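You operate a simulated robot arm through the tools that you are given. There is no shell and no other tool. Be economical: measure what you need, move in short steps, check, and stop when the job is done.

You run a simulated robot arm. Do the job below in one go: nothing can be reset, and whatever is moved stays where it is left.

JOB
Stop the pump unit for service: vent valve open, pipe link and tank cap on the mat.
Fine: the mat on the pump unit; red switch off first; leave the ballast knob alone.

Only the result counts: the job must be done as asked and must still hold three seconds after the hand-in. Knocking over, shifting, dropping, spilling or breaking anything else fails it. Lids that push on must go on centred and level and be pressed home; caps that screw on are set level and turned clockwise until they are tight.

ROBOT AND FRAMES
A 6-joint arm with a two-finger parallel gripper, fixed in place. Base frame: the origin is at the foot of the arm, x ahead of it, y to its left, z up. Lengths are in cm, angles in rad, forces in N, time in s.
With the tool pointing down near the work surface it reaches from about 22 to 62 cm from the base axis. Its first joint turns from -1.152 to 1.152 rad. Payload 2.7 kg.
Tool frame: the origin (TCP) lies between the finger pads and is the grasp point; the fingertips stand 2.3 cm ahead of it; z points along the fingers, y is the line along which they close. Largest opening 9.4 cm; finger width 3.8, thickness 1; the body of the gripper, 5.4 by 9.6 cm, starts 3.9 cm behind the TCP.
Orientation is told as [roll, pitch, yaw] about the base's x, y, z axes, in that order, counted from this pose: with the fingers straight down and closing along the base's y, the tool's x points along the base's -x, its y along +y and its z along -z.

CONTROLS
- The arm moves only by the tool drive_tool. Its argument "increments" is a list of rows, each an object of numbers (a shift or turn left out is 0, a gripper value left out holds the last): "x", "y", "z": the shift along the tool's x, y, z in units of 150 mm (1.0 is 150 mm); "rx", "ry", "rz": the turn, a rotation vector about the tool's x, y, z in units of 180 degrees (1.0 is 180 degrees); "fingers": the opening, from 0 (shut) to 1 (fully open). In form: [{"x": .., "y": .., "z": .., "rx": .., "ry": .., "rz": .., "fingers": ..}, ...]. A call has 1 to 20 rows; each row is the pose to reach, as a shift and turn from the pose commanded when the call began, along the tool's axes at that moment. A call with a number of a shift or a turn outside -1 to 1 is refused whole. Each row takes 0.2 s and may step no farther than 5 cm and 0.15 rad from the row before; otherwise, or with a gripper value out of range, the whole call is refused. A pose out of reach is approached as far as the arm can. The call stops where the force on the tool passes 40 N (or 10 N more than at its start, if that is more) or the arm is blocked; 0.2 s more then pass. Each finger travels about 4.5 cm/s and halts on what it meets, pressing with about 23 N; the grip force reading is that of the motor and also rises with nothing between the fingers. The clock runs only during rows and for 0.2 s after the last one: add rows that repeat a pose to give the fingers time. The reply holds the time, the measured pose of the TCP, the force on the tool along the base axes, the opening and the grip force, in the units named above and with some noise, with the torque about the TCP (base axes, N m) and any sound that the robot's microphone picked up.
- Cameras (640 x 400 px; columns grow to the right, rows downward): "scene" is fixed at [9.35, -45.19, 139.99]; the picture's right is [0.56, -0.83, 0.00], its down [-0.50, -0.34, -0.80] and it looks along [0.66, 0.45, -0.60] (base axes); focal length 214 px, centre (320, 200). "wrist" rides on the gripper at [8.6, 1.6, -7.4] in the tool frame; the picture's right is [-0.18, 0.98, 0.00], its down [-0.58, -0.11, -0.81] and it looks along [-0.79, -0.15, 0.59] (tool axes); focal length 243 px, centre (320, 200). There is no depth. A picture from a camera that has moved, and an enlarged one, comes with that camera's place and axes in the base frame and with its lens.
- grab_frame(camera): a new picture of that camera. It takes no simulated time.
- close_up(camera, box): a new picture of the part [left, top, right, bottom] of that camera's present view, enlarged. It takes no simulated time.
- finish_job(): hands the job in; it is judged then, once.

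Work in short steps. Places have to be worked out from the pictures, the camera data and where the tool is seen: move nearer, look again, correct. Check each grasp and each placing, and mend what went wrong. You have 120 turns and 68 pictures in all, those below and enlarged ones among them. Open the gripper and draw the arm clear of the work before you hand the job in, unless the task says otherwise; then end with one line.

The tools are called as a command line: name --argument value ..., lists and objects as JSON in quotes. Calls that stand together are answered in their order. drive_tool: Moves the arm, as the interface text tells. Its arguments: {"type":"object","properties":{"increments":{"type":"array"}},"required":["increments"]} The other tools are called the same way: grab_frame (camera) takes a picture; close_up (camera, box) takes an enlarged picture of a part of a camera's view; finish_job () hands the job in.

At the start:

```text
time: 0.0
tool_pos: [33.13, -15.57, 126.94]
orientation: [0.0, 0.001, 0.0]
wrist_force: [0.1, 0.2, 0.0]
moment: [0.03, 0.02, -0.03]
opening: 9.41
gripper_force: 0.1
```

scene: 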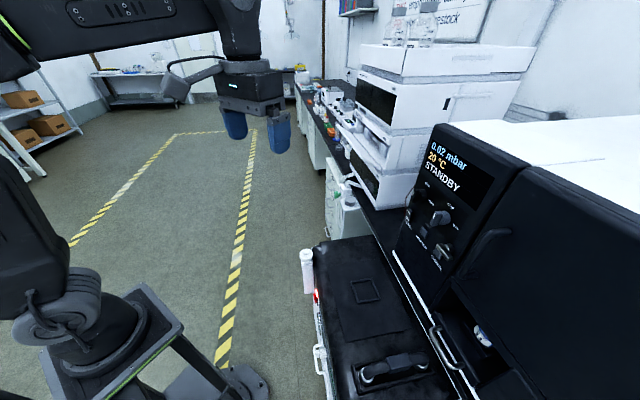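
wrist: 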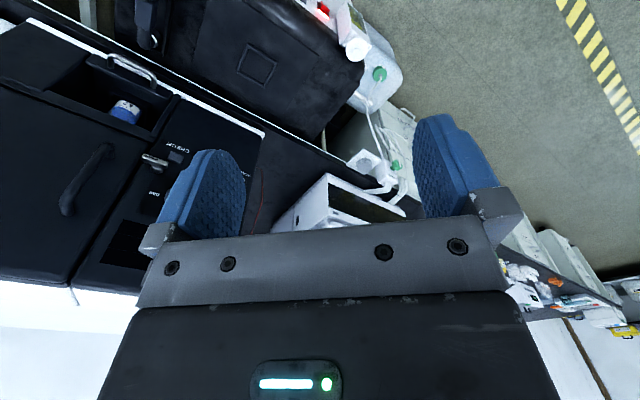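

The pictures show a pump unit (black, with a square outline), a control panel and a recess with a blue item. I'll enlarge them to identify the parts.

close_up --camera "scene" --box '[280, 220, 520, 400]'

close_up --camera "scene" --box '[380, 120, 540, 290]'

close_up --camera "wrist" --box '[100, 0, 420, 200]'

```text
2.22 times, centred on (400, 310) of scene
camera zoom: at [9.35, -45.19, 139.99], right [0.56, -0.83, 0.0], down [-0.5, -0.34, -0.8], along [0.66, 0.45, -0.6], focal length 477 px, centre (142, -44)
```

zoom: 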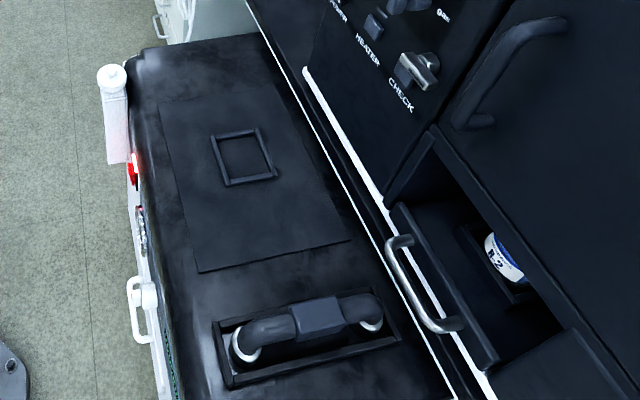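

```text
2.35 times, centred on (460, 205) of scene
camera zoom: at [9.35, -45.19, 139.99], right [0.56, -0.83, 0.0], down [-0.5, -0.34, -0.8], along [0.66, 0.45, -0.6], focal length 505 px, centre (-9, 188)
```

zoom: 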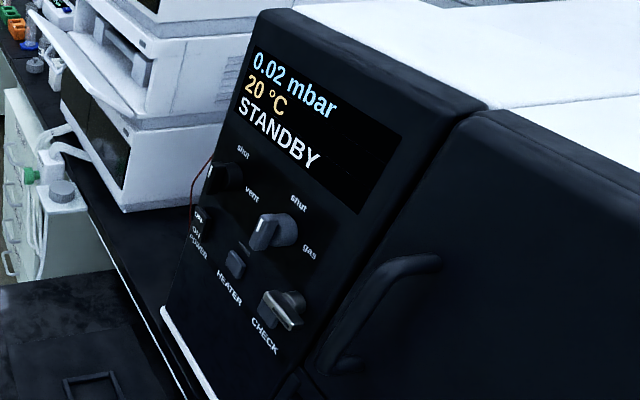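

```text
2.00 times, centred on (260, 100) of wrist
camera zoom: at [24.59, -14.01, 134.39], right [0.18, 0.98, 0.0], down [0.58, -0.11, 0.81], along [0.79, -0.15, -0.59], focal length 485 px, centre (440, 400)
```

zoom: 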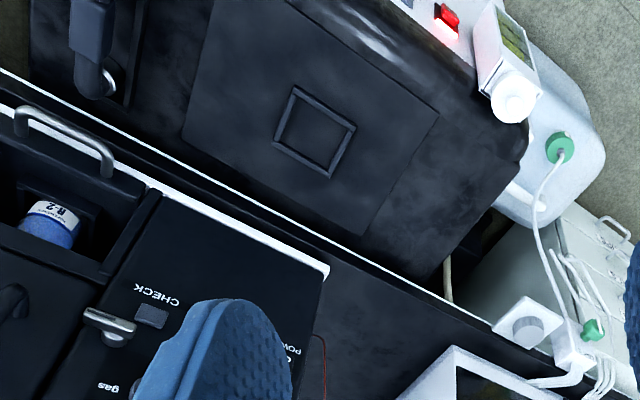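

The pump top seems to be near (52,-36,69) and the panel near (51,-51,101). I turn the wrist camera towards them, and come down a little for a better view.

drive_tool --increments '[{"z": 0.2, "rz": 0.045}, {"z": 0.4, "rz": 0.09}, {"z": 0.6, "rz": 0.135}, {"z": 0.8, "rz": 0.18}, {"z": 0.8, "rz": 0.225}, {"z": 0.8, "rz": 0.25}]'

grab_frame --camera "wrist"

grab_frame --camera "scene"

```text
time: 1.4
tool_pos: [33.25, -15.59, 114.87]
orientation: [-0.002, 0.0, -0.787]
wrist_force: [0.4, -0.2, -0.4]
moment: [-0.02, 0.0, -0.03]
opening: 9.41
gripper_force: 0.0
```

```text
62 pictures are left
camera wrist: at [28.37, -8.41, 122.33], right [0.83, 0.56, 0.0], down [0.33, -0.49, 0.81], along [0.45, -0.67, -0.59], focal length 243 px, centre (320, 200)
```

wrist: 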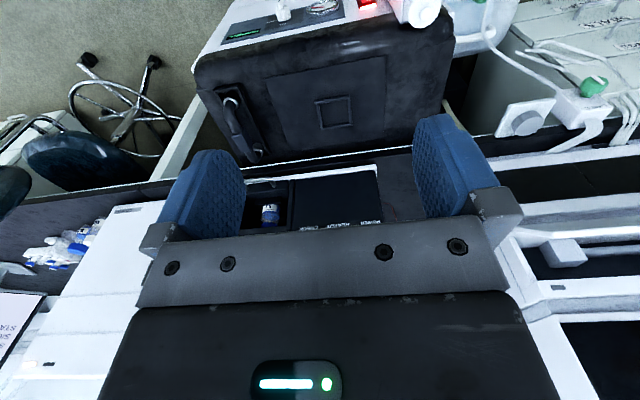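

```text
61 pictures are left
```

scene: 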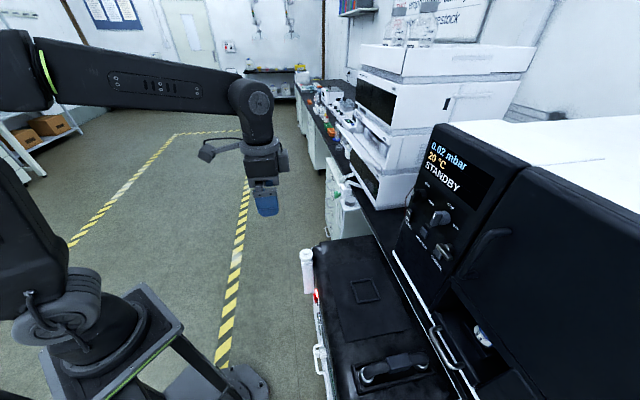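

The pump's near edge carries a switch and several fittings. I enlarge these in both views.

close_up --camera "wrist" --box '[180, 0, 480, 180]'

close_up --camera "scene" --box '[290, 235, 370, 400]'

close_up --camera "scene" --box '[395, 170, 475, 280]'

```text
2.13 times, centred on (330, 90) of wrist
camera zoom: at [28.37, -8.41, 122.33], right [0.83, 0.56, 0.0], down [0.33, -0.49, 0.81], along [0.45, -0.67, -0.59], focal length 518 px, centre (299, 435)
```

zoom: 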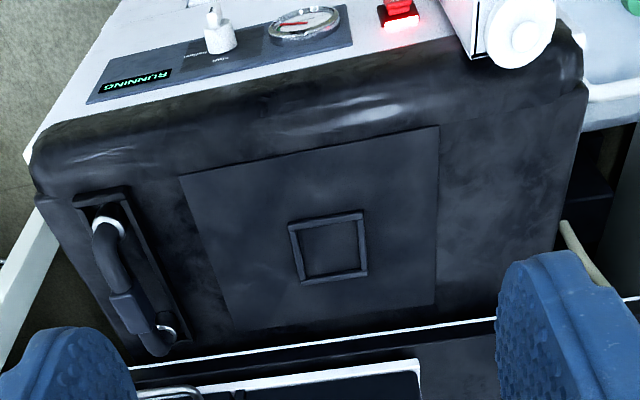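

```text
2.42 times, centred on (330, 318) of scene
camera zoom: at [9.35, -45.19, 139.99], right [0.56, -0.83, 0.0], down [-0.5, -0.34, -0.8], along [0.66, 0.45, -0.6], focal length 520 px, centre (296, -85)
```

zoom: 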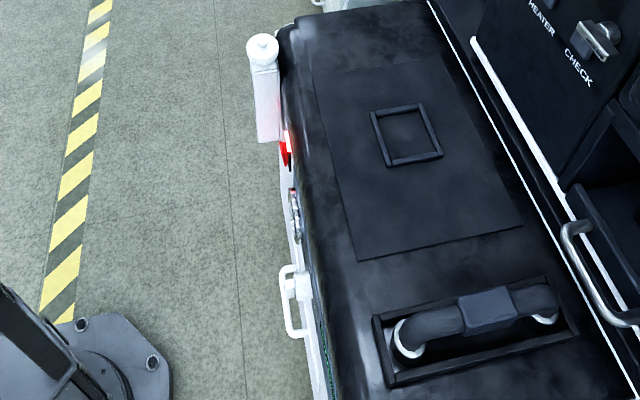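

```text
3.64 times, centred on (435, 225) of scene
camera zoom: at [9.35, -45.19, 139.99], right [0.56, -0.83, 0.0], down [-0.5, -0.34, -0.8], along [0.66, 0.45, -0.6], focal length 780 px, centre (-98, 109)
```

zoom: 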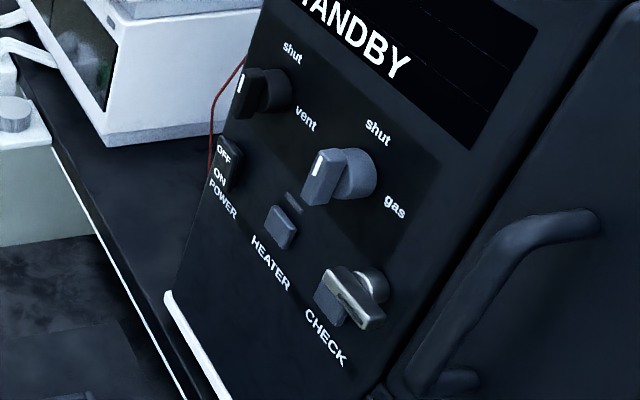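

Estimates: the tank cap is at about (51,-10,73), the red switch (47,-17,55), the pipe link (36,-51,71) and the mat (52,-36,69). I go down in front of the pump to read its front console.

drive_tool --increments '[{"x": 0.08, "y": 0.16, "z": 0.25}, {"x": 0.16, "y": 0.33, "z": 0.5}, {"x": 0.23, "y": 0.49, "z": 0.75}, {"x": 0.23, "y": 0.49, "z": 1.0}]'

drive_tool --increments '[{"z": 0.25}, {"z": 0.5}, {"z": 0.7}]'

grab_frame --camera "wrist"

```text
time: 2.4
tool_pos: [35.89, -8.04, 100.18]
orientation: [0.0, 0.0, -0.786]
wrist_force: [0.1, -0.3, 0.8]
moment: [0.0, -0.03, 0.02]
opening: 9.39
gripper_force: 0.0
```

```text
time: 3.2
tool_pos: [35.88, -8.02, 89.44]
orientation: [0.0, -0.001, -0.785]
wrist_force: [-0.3, 0.4, 0.1]
moment: [0.0, 0.02, 0.0]
opening: 9.4
gripper_force: 0.0
```

```text
57 pictures are left
camera wrist: at [30.99, -0.71, 96.91], right [0.82, 0.57, 0.0], down [0.33, -0.49, 0.81], along [0.46, -0.67, -0.59], focal length 243 px, centre (320, 200)
```

wrist: 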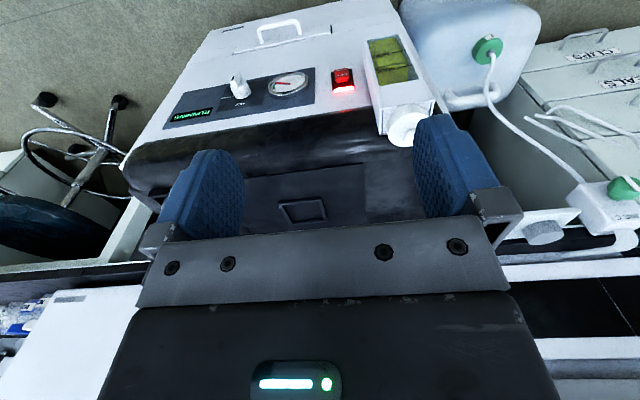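

close_up --camera "wrist" --box '[160, 0, 460, 180]'

close_up --camera "wrist" --box '[210, 60, 310, 130]'

```text
2.13 times, centred on (310, 90) of wrist
camera zoom: at [30.99, -0.71, 96.91], right [0.82, 0.57, 0.0], down [0.33, -0.49, 0.81], along [0.46, -0.67, -0.59], focal length 518 px, centre (341, 435)
```

zoom: 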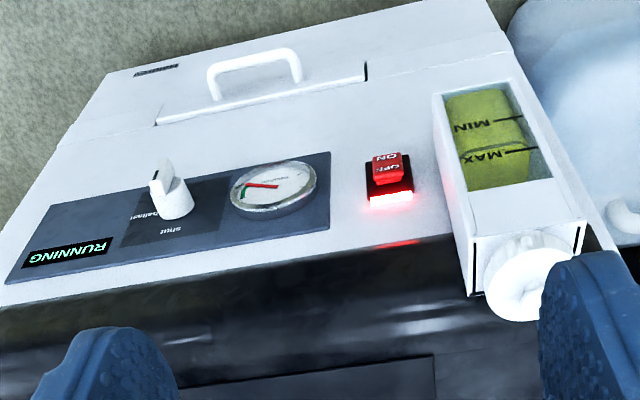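

```text
5.71 times, centred on (260, 95) of wrist
camera zoom: at [30.99, -0.71, 96.91], right [0.82, 0.57, 0.0], down [0.33, -0.49, 0.81], along [0.46, -0.67, -0.59], focal length 1386 px, centre (663, 800)
```

zoom: 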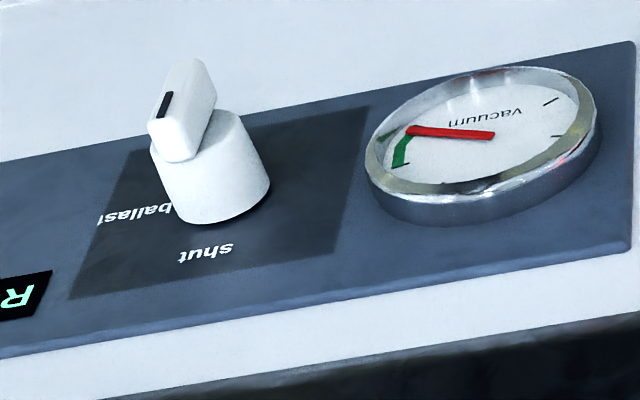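

The front face is vertical and aligned with the tool's yaw of -45°; the red rocker (ON lit) is at about (46.9,-17.2,54.5), with OFF as its upper end. I close the fingers, come down in front of it, and tilt the tool towards the face for a closer look.

drive_tool --increments '[{"y": 0.04, "z": 0.25, "fingers": 0}, {"y": 0.087, "z": 0.5, "fingers": 0}, {"y": 0.087, "z": 0.75, "fingers": 0}, {"y": 0.087, "z": 1.0, "fingers": 0}]'

drive_tool --increments '[{"z": 0.2, "ry": -0.047}, {"z": 0.4, "ry": -0.094}, {"z": 0.6, "ry": -0.141}, {"z": 0.8, "ry": -0.188}, {"z": 1.0, "ry": -0.235}, {"z": 1.0, "ry": -0.282}, {"z": 1.0, "ry": -0.333}]'

grab_frame --camera "wrist"

grab_frame --camera "scene"

```text
time: 4.2
tool_pos: [36.99, -6.81, 74.4]
orientation: [0.0, -0.003, -0.786]
wrist_force: [-0.6, -0.3, -0.4]
moment: [0.01, 0.01, -0.02]
opening: 0.53
gripper_force: 0.1
```

```text
refused: row 7 steps farther than a row can; nothing moved
```

```text
54 pictures are left
camera wrist: at [32.18, 0.52, 81.77], right [0.82, 0.57, 0.0], down [0.33, -0.49, 0.81], along [0.46, -0.67, -0.59], focal length 243 px, centre (320, 200)
```

wrist: 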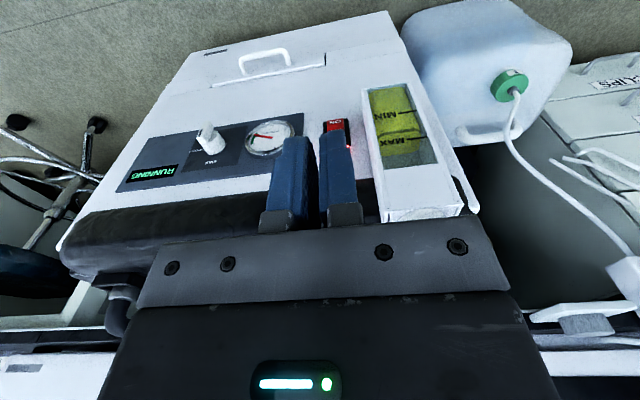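

```text
53 pictures are left
```

scene: 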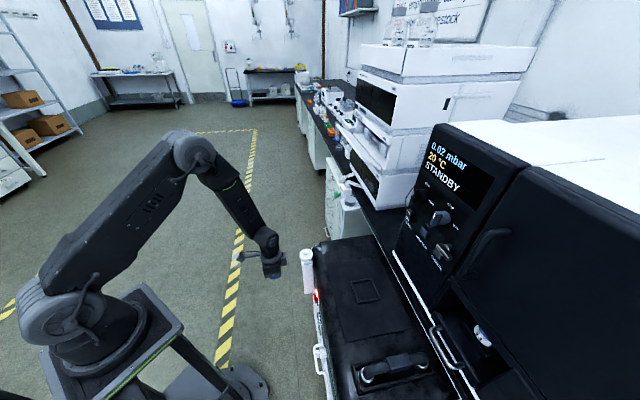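

Fingers are shut; I repeat the tilt with smaller steps, descending at the same time.

drive_tool --increments '[{"z": 0.2, "ry": -0.047}, {"z": 0.4, "ry": -0.094}, {"z": 0.6, "ry": -0.141}, {"z": 0.8, "ry": -0.188}, {"z": 1.0, "ry": -0.235}, {"z": 1.0, "ry": -0.282}, {"z": 1.0, "ry": -0.329}]'

grab_frame --camera "wrist"

close_up --camera "scene" --box '[230, 230, 350, 340]'

```text
time: 5.5
tool_pos: [46.35, -7.48, 58.94]
orientation: [-0.107, -0.737, -0.707]
wrist_force: [-4.6, 4.8, -1.5]
moment: [0.08, -0.02, -0.01]
opening: 0.0
gripper_force: 22.7
out of reach, approached as far as the arm can: row 1, 2, 3, 4, 5, 6
stopped in row 6: the force on the tool passed its limit at 422 N (the readings are from after the stop); the commanded pose is now the measured one
```

```text
52 pictures are left
camera wrist: at [39.45, 1.71, 58.49], right [0.79, 0.61, 0.05], down [-0.1, 0.06, 0.99], along [0.6, -0.79, 0.11], focal length 243 px, centre (320, 200)
```

wrist: 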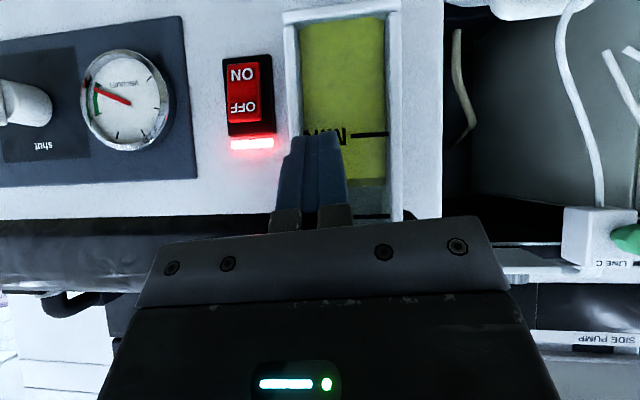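

```text
3.64 times, centred on (290, 285) of scene
camera zoom: at [9.35, -45.19, 139.99], right [0.56, -0.83, 0.0], down [-0.5, -0.34, -0.8], along [0.66, 0.45, -0.6], focal length 780 px, centre (429, -109)
```

zoom: 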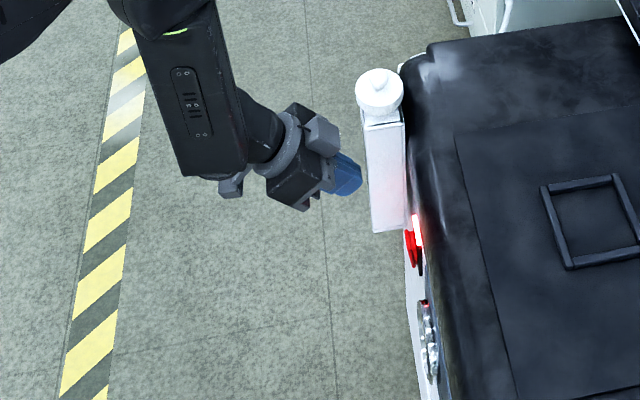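

The tilt pushed the arm to its limits and it touched the reservoir's front (force stop), though nothing looks displaced. The view is good: rocker centre ≈ (47.2,-16.9,52.4), OFF end up at z≈54. I back off and move sideways, then down to its height.

drive_tool --increments '[{"x": 0.147, "y": 0.002, "z": -0.134}, {"x": 0.16, "y": -0.2, "z": -0.122}, {"x": 0.17, "y": -0.408, "z": -0.111}, {"x": 0.27, "y": -0.397, "z": 0.0}, {"x": 0.37, "y": -0.385, "z": 0.111}]'

grab_frame --camera "wrist"

```text
time: 6.2
tool_pos: [45.79, -7.96, 58.98]
orientation: [-0.126, -0.728, -0.667]
wrist_force: [-4.7, 3.7, 4.1]
moment: [-0.07, -0.05, -0.06]
opening: 0.0
gripper_force: 22.6
out of reach, approached as far as the arm can: row 1, 2, 3
stopped in row 3: the force on the tool passed its limit at 61 N (the readings are from after the stop); the commanded pose is now the measured one
```

```text
50 pictures are left
camera wrist: at [38.6, 0.91, 58.53], right [0.78, 0.63, 0.03], down [-0.09, 0.06, 0.99], along [0.62, -0.78, 0.1], focal length 243 px, centre (320, 200)
```

wrist: 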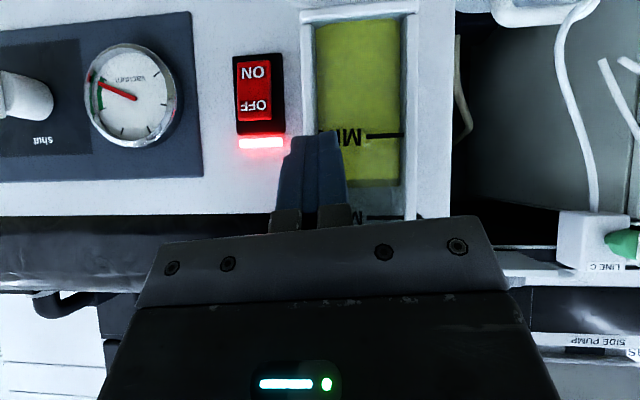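

The limit appears to be a wrist/fold limit that keeps the tool from coming closer while tilted this much. I go straight up, move sideways to the switch's column and reduce the tilt to about 20-25°.

drive_tool --increments '[{"x": -0.175, "y": -0.025, "z": -0.198}, {"x": -0.35, "y": -0.05, "z": -0.396}, {"x": -0.336, "y": -0.233, "z": -0.387, "ry": 0.04}, {"x": -0.322, "y": -0.416, "z": -0.378, "ry": 0.08}, {"x": -0.322, "y": -0.416, "z": -0.378, "ry": 0.12}]'

```text
time: 7.4
tool_pos: [41.91, -12.05, 66.9]
orientation: [-0.102, -0.355, -0.721]
wrist_force: [0.5, -0.5, -1.0]
moment: [-0.01, -0.01, 0.01]
opening: 0.01
gripper_force: 23.8
```

Reachable. Now I go straight down so the leading finger corner stands at the OFF end's height (z≈54), about 4 cm in front of the face.

drive_tool --increments '[{"x": 0.088, "y": 0.029, "z": 0.236}, {"x": 0.176, "y": 0.058, "z": 0.472}, {"x": 0.264, "y": 0.087, "z": 0.708}]'

grab_frame --camera "wrist"

```text
time: 8.2
tool_pos: [42.12, -11.77, 55.65]
orientation: [-0.101, -0.357, -0.72]
wrist_force: [0.3, 0.1, -0.1]
moment: [-0.03, 0.0, 0.01]
opening: 0.03
gripper_force: 22.3
```

```text
49 pictures are left
camera wrist: at [35.8, -2.94, 59.45], right [0.8, 0.6, -0.03], down [0.18, -0.19, 0.96], along [0.57, -0.78, -0.26], focal length 243 px, centre (320, 200)
```

wrist: 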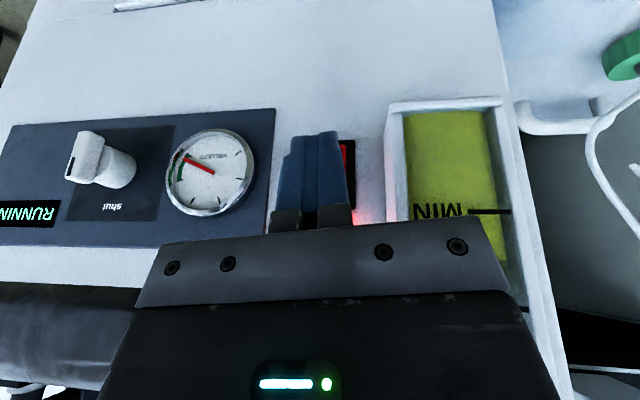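

The closed fingers are in line with the switch (e≈21.4), corner at z≈54.2. I push along the face normal in small steps.

drive_tool --increments '[{"x": -0.0624, "y": -0.002, "z": 0.0235}, {"x": -0.125, "y": -0.004, "z": 0.047}, {"x": -0.156, "y": -0.005, "z": 0.059}, {"x": -0.187, "y": -0.006, "z": 0.07}, {"x": -0.218, "y": -0.007, "z": 0.082}, {"x": -0.25, "y": -0.008, "z": 0.094}]'

close_up --camera "scene" --box '[270, 230, 370, 330]'

```text
time: 9.1
tool_pos: [43.48, -13.06, 55.29]
orientation: [-0.105, -0.338, -0.706]
wrist_force: [-1.4, 1.3, 0.2]
moment: [-0.06, -0.06, 0.08]
opening: 0.01
gripper_force: 22.9
stopped in row 4: the force on the tool passed its limit at 48 N (the readings are from after the stop); the commanded pose is now the measured one
```

```text
4.00 times, centred on (320, 280) of scene
camera zoom: at [9.34, -45.19, 139.99], right [0.56, -0.83, 0.0], down [-0.5, -0.34, -0.8], along [0.66, 0.45, -0.6], focal length 858 px, centre (320, -120)
```

zoom: 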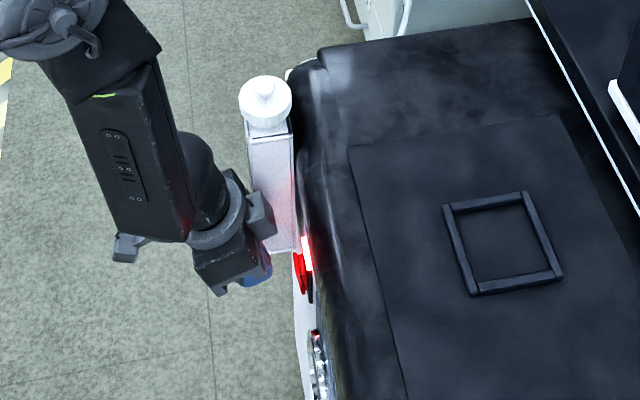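

The gripper's body met the reservoir before the finger reached the rocker. I back off, shift 2.7 cm away from the reservoir, and open the fingers part way so that the right finger lines up with the rocker.

drive_tool --increments '[{"x": 0.156, "y": 0.007, "z": -0.057}, {"x": 0.149, "y": -0.176, "z": -0.085, "fingers": 0.49}, {"x": 0.149, "y": -0.176, "z": -0.085}, {"x": 0.149, "y": -0.176, "z": -0.085}]'

grab_frame --camera "wrist"

```text
time: 10.1
tool_pos: [39.8, -13.28, 56.09]
orientation: [-0.104, -0.338, -0.705]
wrist_force: [-0.1, 0.7, 0.7]
moment: [-0.01, 0.02, -0.02]
opening: 4.59
gripper_force: 0.0
```

```text
47 pictures are left
camera wrist: at [33.47, -4.66, 60.04], right [0.79, 0.61, -0.04], down [0.2, -0.2, 0.96], along [0.58, -0.77, -0.28], focal length 243 px, centre (320, 200)
```

wrist: 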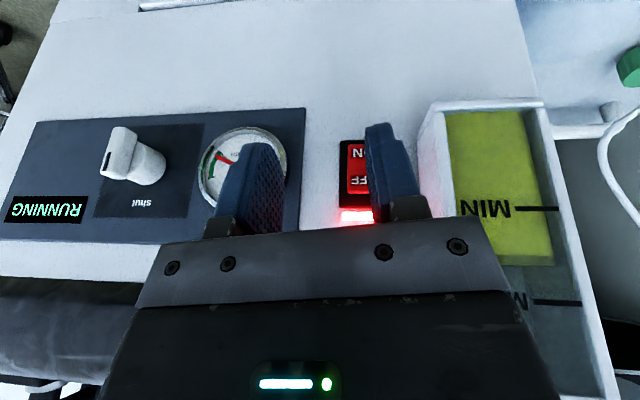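

The OFF letters are at z≈53 and the rocker spans e≈19.6–22.5; the right finger is in line but must be ~0.8 cm lower and slightly closer in. I correct this and push.

drive_tool --increments '[{"x": 0.018, "y": 0.018, "z": 0.05, "fingers": 0.425}, {"x": -0.107, "y": 0.012, "z": 0.095}, {"x": -0.17, "y": 0.009, "z": 0.118}, {"x": -0.201, "y": 0.0075, "z": 0.129}, {"x": -0.233, "y": 0.006, "z": 0.141}, {"x": -0.264, "y": 0.0045, "z": 0.152}, {"x": -0.28, "y": 0.004, "z": 0.158}, {"x": -0.295, "y": 0.003, "z": 0.163}]'

grab_frame --camera "wrist"

```text
time: 11.9
tool_pos: [43.32, -16.55, 55.11]
orientation: [-0.104, -0.334, -0.703]
wrist_force: [-6.6, 7.0, 5.3]
moment: [0.11, -0.07, 0.2]
opening: 4.01
gripper_force: 0.2
```

```text
46 pictures are left
camera wrist: at [36.88, -7.95, 59.12], right [0.79, 0.61, -0.04], down [0.2, -0.2, 0.96], along [0.58, -0.77, -0.28], focal length 243 px, centre (320, 200)
```

wrist: 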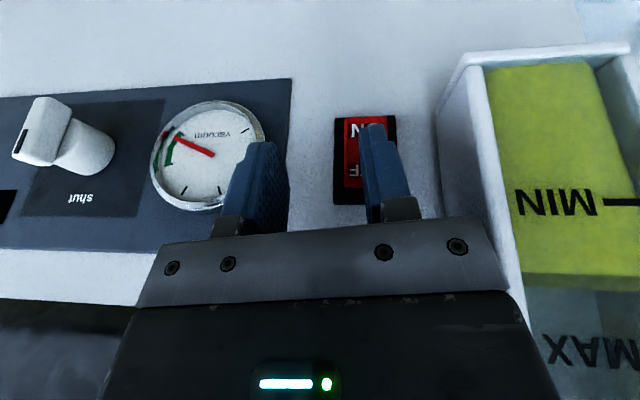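

The glow is gone and the display dark: the switch appears to be off. I withdraw and check.

drive_tool --increments '[{"x": 0.12, "y": 0.006, "z": -0.045}, {"x": 0.31, "y": 0.015, "z": -0.114}]'

close_up --camera "wrist" --box '[0, 90, 480, 260]'

close_up --camera "scene" --box '[290, 120, 490, 320]'

```text
time: 12.5
tool_pos: [39.8, -13.21, 55.22]
orientation: [-0.105, -0.34, -0.704]
wrist_force: [-0.1, -0.2, -0.3]
moment: [-0.01, 0.03, 0.0]
opening: 4.0
gripper_force: 0.0
```

```text
1.33 times, centred on (240, 175) of wrist
camera zoom: at [33.47, -4.5, 59.14], right [0.79, 0.61, -0.04], down [0.2, -0.2, 0.96], along [0.58, -0.77, -0.28], focal length 324 px, centre (427, 233)
```

zoom: 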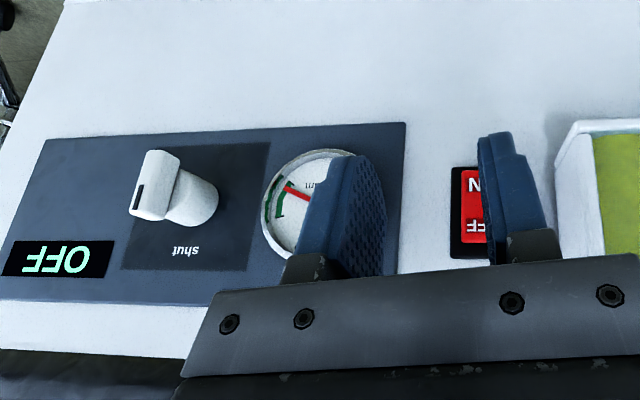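

```text
2.00 times, centred on (390, 220) of scene
camera zoom: at [9.35, -45.2, 139.99], right [0.56, -0.83, 0.0], down [-0.5, -0.34, -0.8], along [0.66, 0.45, -0.6], focal length 429 px, centre (180, 160)
```

zoom: 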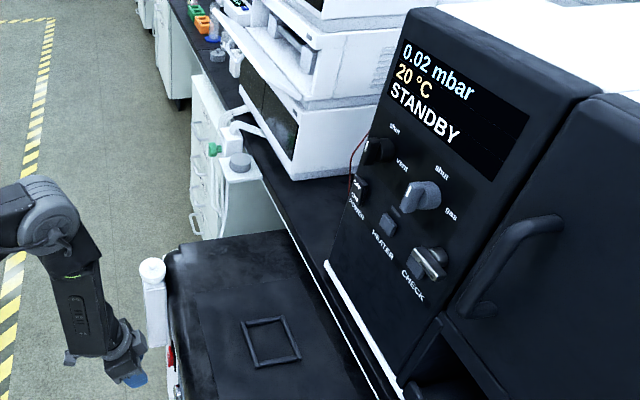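

The display reads OFF, and the knob is untouched. Next I rise to panel height to inspect the vent valve.

drive_tool --increments '[{"x": -0.11, "y": -0.033, "z": -0.312}, {"x": -0.22, "y": -0.066, "z": -0.625}, {"x": -0.333, "y": -0.099, "z": -0.938, "fingers": 1}]'

drive_tool --increments '[{"x": -0.11, "y": -0.033, "z": -0.312}, {"x": -0.22, "y": -0.066, "z": -0.625}, {"x": -0.333, "y": -0.099, "z": -0.938, "fingers": 1}]'

drive_tool --increments '[{"x": -0.11, "y": -0.033, "z": -0.312}, {"x": -0.22, "y": -0.066, "z": -0.625}, {"x": -0.333, "y": -0.099, "z": -0.938, "fingers": 1}, {"x": -0.58, "y": -0.22, "z": -0.8}, {"x": -0.83, "y": -0.35, "z": -0.65}]'

grab_frame --camera "wrist"

```text
refused: row 3 steps farther than a row can; nothing moved
```

```text
refused: row 3 steps farther than a row can; nothing moved
```

```text
refused: row 3 steps farther than a row can; nothing moved
```

```text
43 pictures are left
camera wrist: at [33.47, -4.5, 59.14], right [0.79, 0.61, -0.04], down [0.2, -0.2, 0.96], along [0.58, -0.77, -0.28], focal length 243 px, centre (320, 200)
```

wrist: 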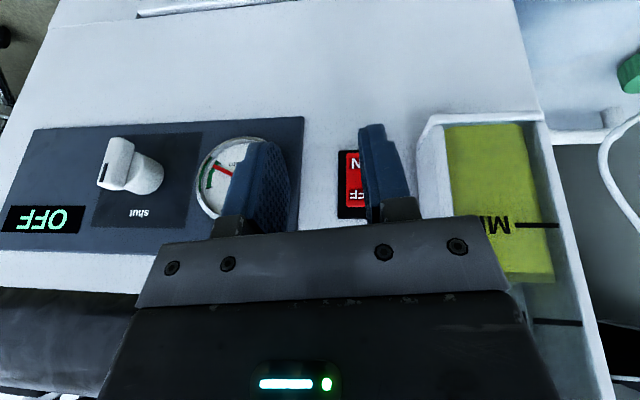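

The steps were slightly over the limit; I repeat the rise with smaller ones.

drive_tool --increments '[{"x": -0.1, "y": -0.03, "z": -0.29}, {"x": -0.2, "y": -0.06, "z": -0.58}, {"x": -0.3, "y": -0.09, "z": -0.86, "fingers": 1}]'

drive_tool --increments '[{"x": -0.1, "y": -0.03, "z": -0.29}, {"x": -0.2, "y": -0.06, "z": -0.58}, {"x": -0.3, "y": -0.09, "z": -0.86, "fingers": 1}]'

drive_tool --increments '[{"x": -0.1, "y": -0.03, "z": -0.29}, {"x": -0.2, "y": -0.06, "z": -0.58}, {"x": -0.3, "y": -0.09, "z": -0.86, "fingers": 1}, {"x": -0.52, "y": -0.19, "z": -0.8}, {"x": -0.75, "y": -0.3, "z": -0.7}]'

grab_frame --camera "wrist"

```text
time: 13.3
tool_pos: [39.69, -13.0, 69.0]
orientation: [-0.107, -0.338, -0.706]
wrist_force: [0.4, 0.0, 0.0]
moment: [-0.01, -0.03, 0.06]
opening: 7.49
gripper_force: 0.1
```

```text
time: 14.1
tool_pos: [39.84, -13.06, 82.69]
orientation: [-0.104, -0.339, -0.704]
wrist_force: [0.9, -0.1, -0.5]
moment: [-0.02, 0.0, -0.01]
opening: 9.4
gripper_force: 0.0
```

```text
time: 15.3
tool_pos: [42.84, -20.25, 96.89]
orientation: [-0.106, -0.339, -0.704]
wrist_force: [-0.6, 0.7, 0.4]
moment: [0.02, -0.03, 0.02]
opening: 9.38
gripper_force: 0.3
```

```text
42 pictures are left
camera wrist: at [36.46, -11.52, 100.77], right [0.79, 0.61, -0.04], down [0.2, -0.2, 0.96], along [0.58, -0.77, -0.28], focal length 243 px, centre (320, 200)
```

wrist: 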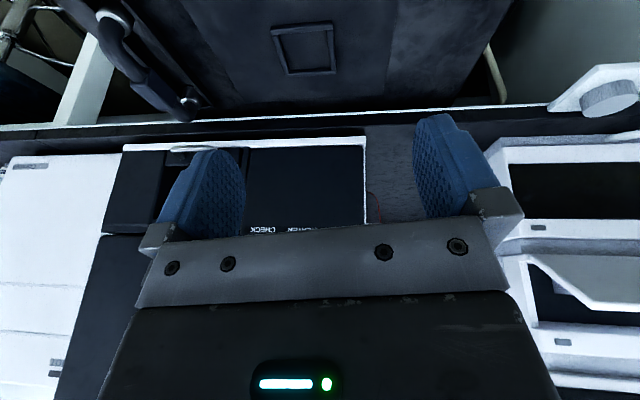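

The panel is hidden behind the gripper at this tilt. I tilt up by about 40° more to look at the knobs.

drive_tool --increments '[{"ry": -0.045}, {"ry": -0.09}, {"ry": -0.135}, {"ry": -0.18}, {"ry": -0.22}]'

grab_frame --camera "wrist"

```text
time: 16.5
tool_pos: [43.04, -20.18, 96.81]
orientation: [-0.189, -1.024, -0.577]
wrist_force: [-0.3, 0.0, 0.3]
moment: [0.01, 0.0, 0.0]
opening: 9.39
gripper_force: 0.1
```

```text
41 pictures are left
camera wrist: at [35.94, -11.95, 93.0], right [0.74, 0.67, 0.06], down [-0.3, 0.25, 0.92], along [0.6, -0.7, 0.39], focal length 243 px, centre (320, 200)
```

wrist: 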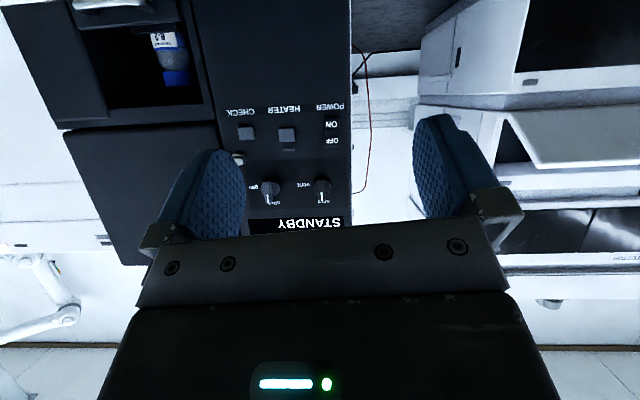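

close_up --camera "wrist" --box '[210, 90, 370, 240]'

```text
2.67 times, centred on (290, 165) of wrist
camera zoom: at [35.94, -11.95, 93.0], right [0.74, 0.67, 0.06], down [-0.3, 0.25, 0.92], along [0.6, -0.7, 0.39], focal length 647 px, centre (400, 293)
```

zoom: 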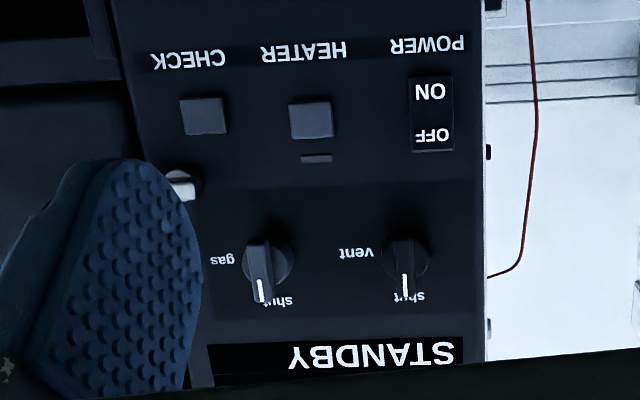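

The vent lever points up at "shut"; "vent" is a quarter turn clockwise (seen from the front). Knob ≈ (61.1,-40.6,107.2), panel ≈ 74 along the normal. I level the tool towards the panel and go half-way.

drive_tool --increments '[{"x": -0.162, "y": -0.031, "z": 0.097, "rx": 0.0014, "ry": -0.0429, "rz": 0.0085, "fingers": 0.6}, {"x": -0.324, "y": -0.063, "z": 0.193, "rx": 0.0028, "ry": -0.0858, "rz": 0.017}, {"x": -0.485, "y": -0.094, "z": 0.29, "rx": 0.0042, "ry": -0.1287, "rz": 0.0255}, {"x": -0.647, "y": -0.125, "z": 0.386, "rx": 0.0056, "ry": -0.1716, "rz": 0.034}]'

grab_frame --camera "wrist"

```text
time: 17.5
tool_pos: [49.53, -28.11, 102.35]
orientation: [-2.796, -1.565, 2.012]
wrist_force: [0.3, -0.4, -0.2]
moment: [0.01, -0.01, 0.0]
opening: 5.65
gripper_force: 0.1
```

```text
39 pictures are left
camera wrist: at [45.51, -21.71, 93.62], right [0.69, 0.7, 0.18], down [-0.65, 0.5, 0.58], along [0.31, -0.52, 0.8], focal length 243 px, centre (320, 200)
```

wrist: 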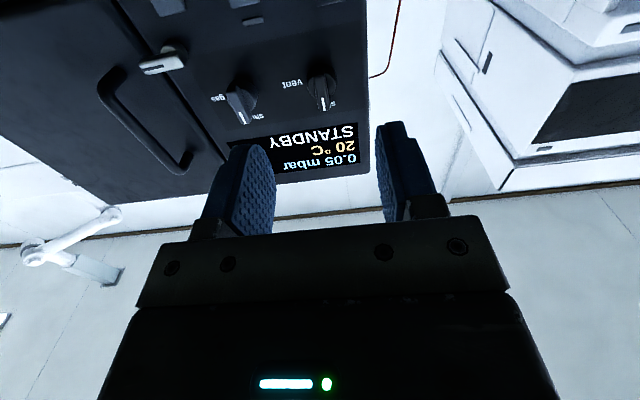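

The tool now points horizontally at the panel, with the knob axis at e≈14.6, z≈106.7. I align with it and approach until the fingertips are just short of the lever.

drive_tool --increments '[{"x": -0.145, "y": -0.016, "z": 0.2}, {"x": -0.29, "y": -0.033, "z": 0.4}, {"x": -0.29, "y": -0.033, "z": 0.6}, {"x": -0.29, "y": -0.033, "z": 0.72}]'

grab_frame --camera "wrist"

close_up --camera "scene" --box '[370, 150, 470, 250]'

```text
time: 18.5
tool_pos: [56.83, -35.79, 106.83]
orientation: [-2.56, -1.567, 1.776]
wrist_force: [0.3, -0.6, 0.0]
moment: [-0.01, 0.03, 0.0]
opening: 5.63
gripper_force: 0.0
```

```text
38 pictures are left
camera wrist: at [52.72, -29.42, 98.1], right [0.69, 0.7, 0.18], down [-0.65, 0.49, 0.58], along [0.31, -0.52, 0.79], focal length 243 px, centre (320, 200)
```

wrist: 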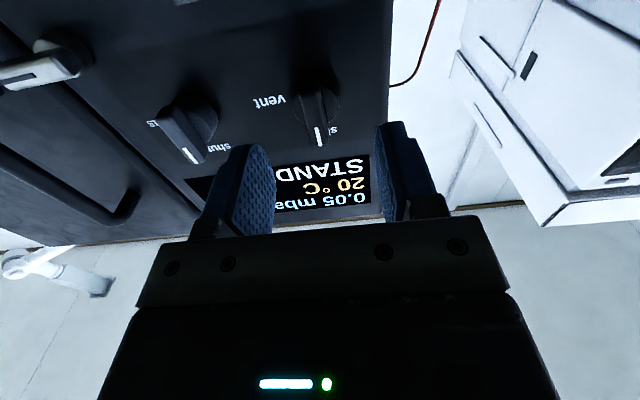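

```text
4.00 times, centred on (420, 200) of scene
camera zoom: at [9.35, -45.19, 139.99], right [0.56, -0.83, 0.0], down [-0.5, -0.34, -0.8], along [0.66, 0.45, -0.6], focal length 858 px, centre (-80, 200)
```

zoom: 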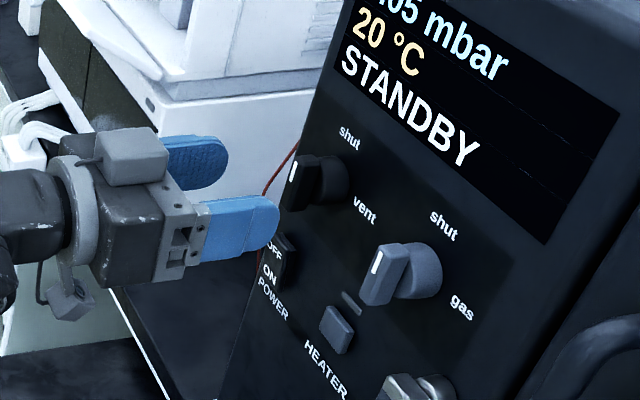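

The lever is in line between the fingers. I advance 3.8 cm and close on it.

drive_tool --increments '[{"z": 0.1, "y": -0.008}, {"z": 0.18, "y": -0.008}, {"z": 0.253, "y": -0.008}, {"z": 0.253, "y": -0.008, "fingers": 0}, {"z": 0.253, "y": -0.008}, {"z": 0.253, "y": -0.008}, {"z": 0.253, "y": -0.008}]'

grab_frame --camera "wrist"

```text
time: 20.1
tool_pos: [59.25, -38.77, 106.73]
orientation: [-2.834, -1.57, 2.046]
wrist_force: [-7.0, -7.0, -1.2]
moment: [-0.1, -0.19, -0.14]
opening: 1.2
gripper_force: 45.1
```

```text
36 pictures are left
camera wrist: at [55.26, -32.36, 98.01], right [0.7, 0.69, 0.18], down [-0.65, 0.5, 0.58], along [0.31, -0.52, 0.79], focal length 243 px, centre (320, 200)
```

wrist: 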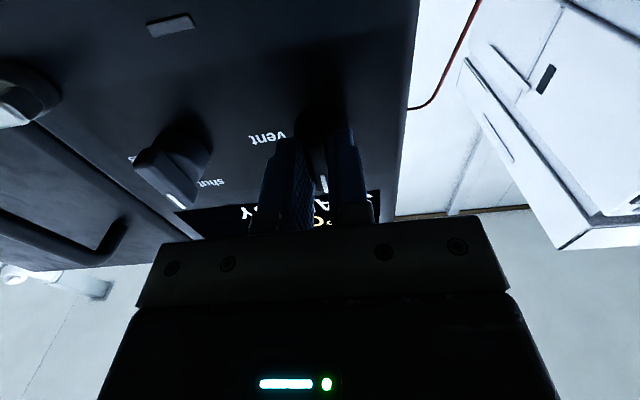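

The lever is gripped (1.2 cm). I turn it clockwise by a quarter turn.

drive_tool --increments '[{"y": -0.01, "rz": 0.045}, {"y": -0.02, "rz": 0.09}, {"y": -0.02, "rz": 0.135}, {"y": -0.02, "rz": 0.18}, {"y": -0.02, "rz": 0.225}, {"y": -0.02, "rz": 0.27}, {"y": -0.02, "rz": 0.315}, {"y": -0.02, "rz": 0.36}, {"y": -0.02, "rz": 0.405}, {"y": -0.02, "rz": 0.45}, {"y": -0.02, "rz": 0.495}, {"y": -0.02, "rz": 0.505}]'

grab_frame --camera "wrist"

close_up --camera "scene" --box '[370, 150, 470, 250]'

```text
time: 20.6
tool_pos: [59.51, -38.87, 106.79]
orientation: [1.508, -1.427, -2.322]
wrist_force: [-38.6, 18.6, 5.3]
moment: [-0.1, -0.08, 0.69]
opening: 1.21
gripper_force: 44.5
out of reach, approached as far as the arm can: row 1, 2
stopped in row 2: the force on the tool passed its limit at 122 N (the readings are from after the stop); the commanded pose is now the measured one
```

```text
35 pictures are left
camera wrist: at [56.47, -31.48, 98.44], right [0.69, 0.65, 0.32], down [-0.69, 0.45, 0.57], along [0.22, -0.61, 0.76], focal length 243 px, centre (320, 200)
```

wrist: 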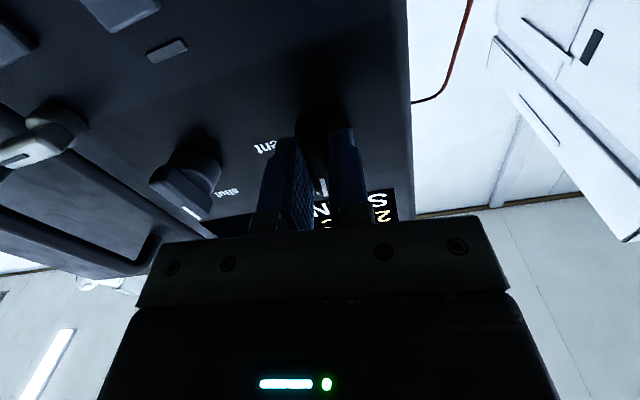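

```text
4.00 times, centred on (420, 200) of scene
camera zoom: at [9.22, -45.13, 140.02], right [0.56, -0.83, 0.0], down [-0.5, -0.34, -0.8], along [0.66, 0.45, -0.6], focal length 858 px, centre (-80, 200)
```

zoom: 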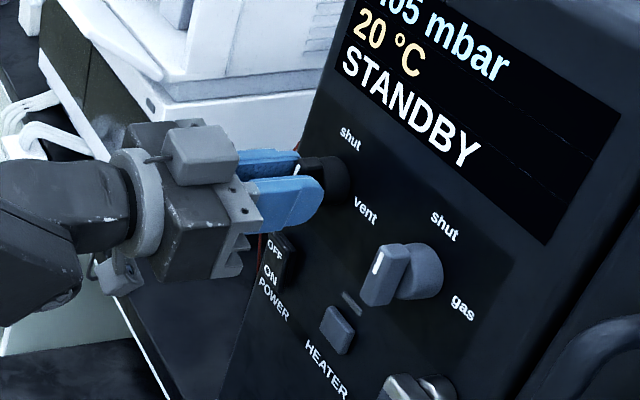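

The wrist stops against its turning limit in this sense. I let go, back out and turn the wrist 180° the other way, so the same grip leaves room for the clockwise quarter turn.

drive_tool --increments '[{"fingers": 0.6}, {"fingers": 0.6}, {"fingers": 0.6}, {"z": -0.15}, {"z": -0.4}]'

drive_tool --increments '[{"z": -0.1, "rz": -0.045}, {"z": -0.1, "rz": -0.09}, {"z": -0.1, "rz": -0.135}, {"z": -0.1, "rz": -0.18}, {"z": -0.1, "rz": -0.225}, {"z": -0.1, "rz": -0.27}, {"z": -0.1, "rz": -0.315}, {"z": -0.1, "rz": -0.36}, {"z": -0.1, "rz": -0.405}, {"z": -0.1, "rz": -0.45}, {"z": -0.1, "rz": -0.495}, {"z": -0.1, "rz": -0.54}]'

```text
time: 20.9
tool_pos: [58.88, -39.4, 106.64]
orientation: [1.501, -1.424, -2.327]
wrist_force: [-69.9, 23.4, 3.0]
moment: [-0.42, -0.65, 0.44]
opening: 2.8
gripper_force: 0.1
stopped in row 1: the force on the tool passed its limit at 57 N (the readings are from after the stop); the commanded pose is now the measured one
```

```text
time: 23.5
tool_pos: [58.55, -37.89, 106.64]
orientation: [-1.559, -0.015, 0.755]
wrist_force: [0.1, -0.1, 0.5]
moment: [0.01, 0.0, 0.01]
opening: 5.65
gripper_force: 0.2
```

The turn ran while close to the knob; I back away and check the knob's state.

drive_tool --increments '[{"z": -0.2}, {"z": -0.45}]'

close_up --camera "scene" --box '[370, 150, 470, 250]'

grab_frame --camera "wrist"

```text
time: 24.1
tool_pos: [53.68, -33.01, 106.71]
orientation: [-1.559, -0.017, 0.756]
wrist_force: [0.8, 0.5, -0.4]
moment: [0.01, 0.01, 0.01]
opening: 5.66
gripper_force: 0.0
```

```text
4.00 times, centred on (420, 200) of scene
camera zoom: at [9.35, -45.2, 139.99], right [0.56, -0.83, 0.0], down [-0.5, -0.34, -0.8], along [0.66, 0.45, -0.6], focal length 858 px, centre (-80, 200)
```

zoom: 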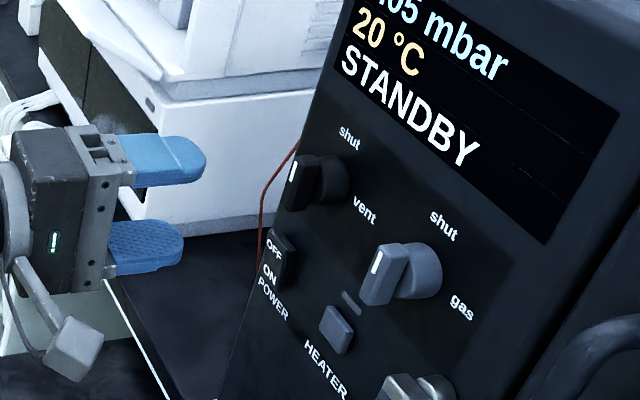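

```text
32 pictures are left
camera wrist: at [42.44, -33.46, 104.92], right [0.14, 0.14, -0.98], down [-0.13, 0.98, 0.13], along [0.98, 0.11, 0.16], focal length 243 px, centre (320, 200)
```

wrist: 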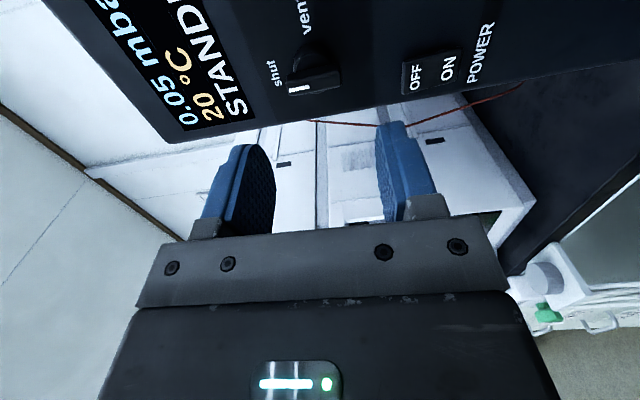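

The lever is unchanged at "shut" and the way is clear. I finish the half turn of the wrist.

drive_tool --increments '[{"rz": -0.045}, {"rz": -0.09}, {"rz": -0.135}, {"rz": -0.18}, {"rz": -0.225}, {"rz": -0.27}, {"rz": -0.315}, {"rz": -0.36}, {"rz": -0.405}, {"rz": -0.45}, {"rz": -0.495}]'

grab_frame --camera "wrist"

```text
time: 26.5
tool_pos: [53.97, -33.03, 106.65]
orientation: [-1.242, 1.538, 1.087]
wrist_force: [-0.2, 0.9, -0.4]
moment: [0.0, -0.01, 0.0]
opening: 5.64
gripper_force: 0.1
```

```text
31 pictures are left
camera wrist: at [47.54, -29.0, 115.3], right [-0.71, -0.67, -0.21], down [-0.47, 0.68, -0.57], along [0.53, -0.31, -0.79], focal length 243 px, centre (320, 200)
```

wrist: 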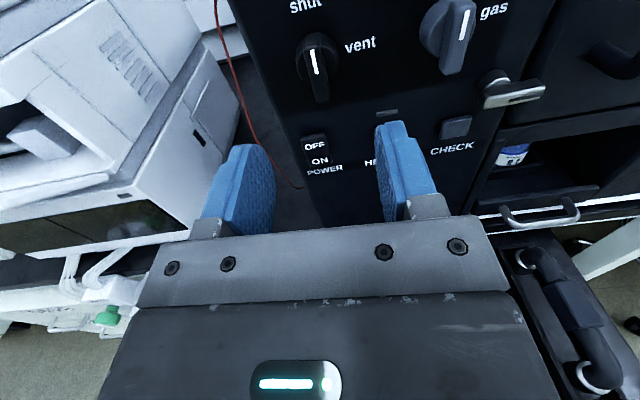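

The view is upright now and the lever lies straight ahead between the fingers. I advance 7.8 cm and close on it again.

drive_tool --increments '[{"x": 0.015, "z": 0.15}, {"x": 0.015, "z": 0.3}, {"x": 0.015, "z": 0.42}, {"x": 0.015, "z": 0.52}, {"x": 0.015, "z": 0.52, "fingers": 0}, {"x": 0.015, "z": 0.52}, {"x": 0.015, "z": 0.52}, {"x": 0.015, "z": 0.52}]'

grab_frame --camera "wrist"

```text
time: 28.3
tool_pos: [59.24, -38.69, 106.76]
orientation: [-1.275, 1.537, 1.055]
wrist_force: [8.5, 1.3, 0.6]
moment: [-0.15, -0.08, 0.68]
opening: 1.21
gripper_force: 45.7
```

```text
30 pictures are left
camera wrist: at [52.9, -34.65, 115.48], right [-0.71, -0.67, -0.22], down [-0.47, 0.68, -0.57], along [0.53, -0.3, -0.79], focal length 243 px, centre (320, 200)
```

wrist: 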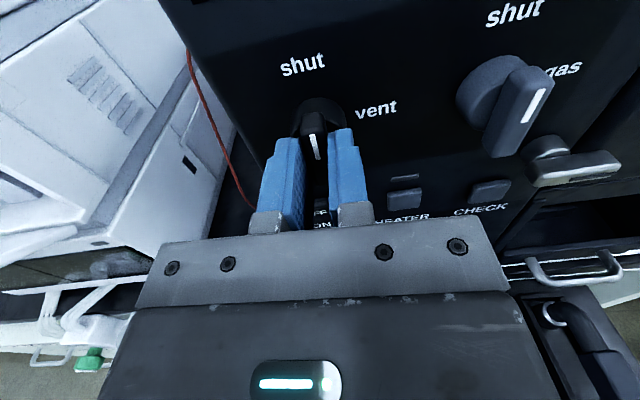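

Gripped again. Now the clockwise turn, in two stages.

drive_tool --increments '[{"rz": 0.04}, {"rz": 0.08}, {"rz": 0.12}, {"rz": 0.16}, {"rz": 0.2}, {"rz": 0.24}]'

```text
time: 29.7
tool_pos: [59.26, -38.71, 106.84]
orientation: [-1.558, 0.781, 0.767]
wrist_force: [17.1, 4.7, 6.8]
moment: [0.35, 0.41, 1.58]
opening: 1.19
gripper_force: 45.3
```

Half-way without trouble; I continue to the full quarter turn.

drive_tool --increments '[{"rz": 0.04}, {"rz": 0.08}, {"rz": 0.12}, {"rz": 0.16}, {"rz": 0.2}, {"rz": 0.24}, {"rz": 0.265}]'

close_up --camera "scene" --box '[370, 120, 470, 230]'

```text
time: 31.3
tool_pos: [59.3, -38.45, 107.0]
orientation: [-1.566, -0.044, 0.759]
wrist_force: [17.9, 9.7, 14.0]
moment: [-1.6, 1.08, -0.23]
opening: 1.28
gripper_force: 45.3
```

```text
3.64 times, centred on (420, 175) of scene
camera zoom: at [9.38, -45.14, 140.0], right [0.56, -0.83, 0.0], down [-0.5, -0.34, -0.8], along [0.66, 0.45, -0.6], focal length 780 px, centre (-44, 291)
```

zoom: 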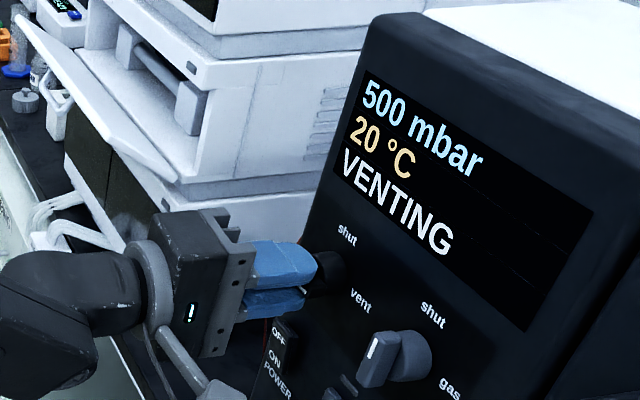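

The display shows VENTING: the valve is open. I release the lever fully, then back straight out.

drive_tool --increments '[{"fingers": 0.5}, {"fingers": 0.5}, {"fingers": 0.5}]'

drive_tool --increments '[{"z": -0.12}, {"z": -0.4}, {"z": -0.7}, {"z": -0.95}]'

grab_frame --camera "scene"

```text
time: 32.1
tool_pos: [59.13, -38.72, 106.77]
orientation: [-1.558, -0.049, 0.756]
wrist_force: [0.5, -0.7, -0.3]
moment: [0.01, 0.0, -0.02]
opening: 4.7
gripper_force: 0.0
```

```text
time: 33.1
tool_pos: [49.49, -28.48, 107.16]
orientation: [-1.56, -0.049, 0.754]
wrist_force: [-0.8, -0.5, -0.1]
moment: [0.0, 0.0, 0.0]
opening: 4.68
gripper_force: 0.1
```

```text
28 pictures are left
```

scene: 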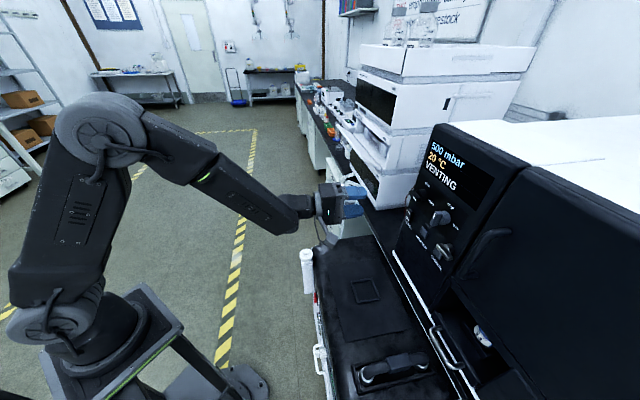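

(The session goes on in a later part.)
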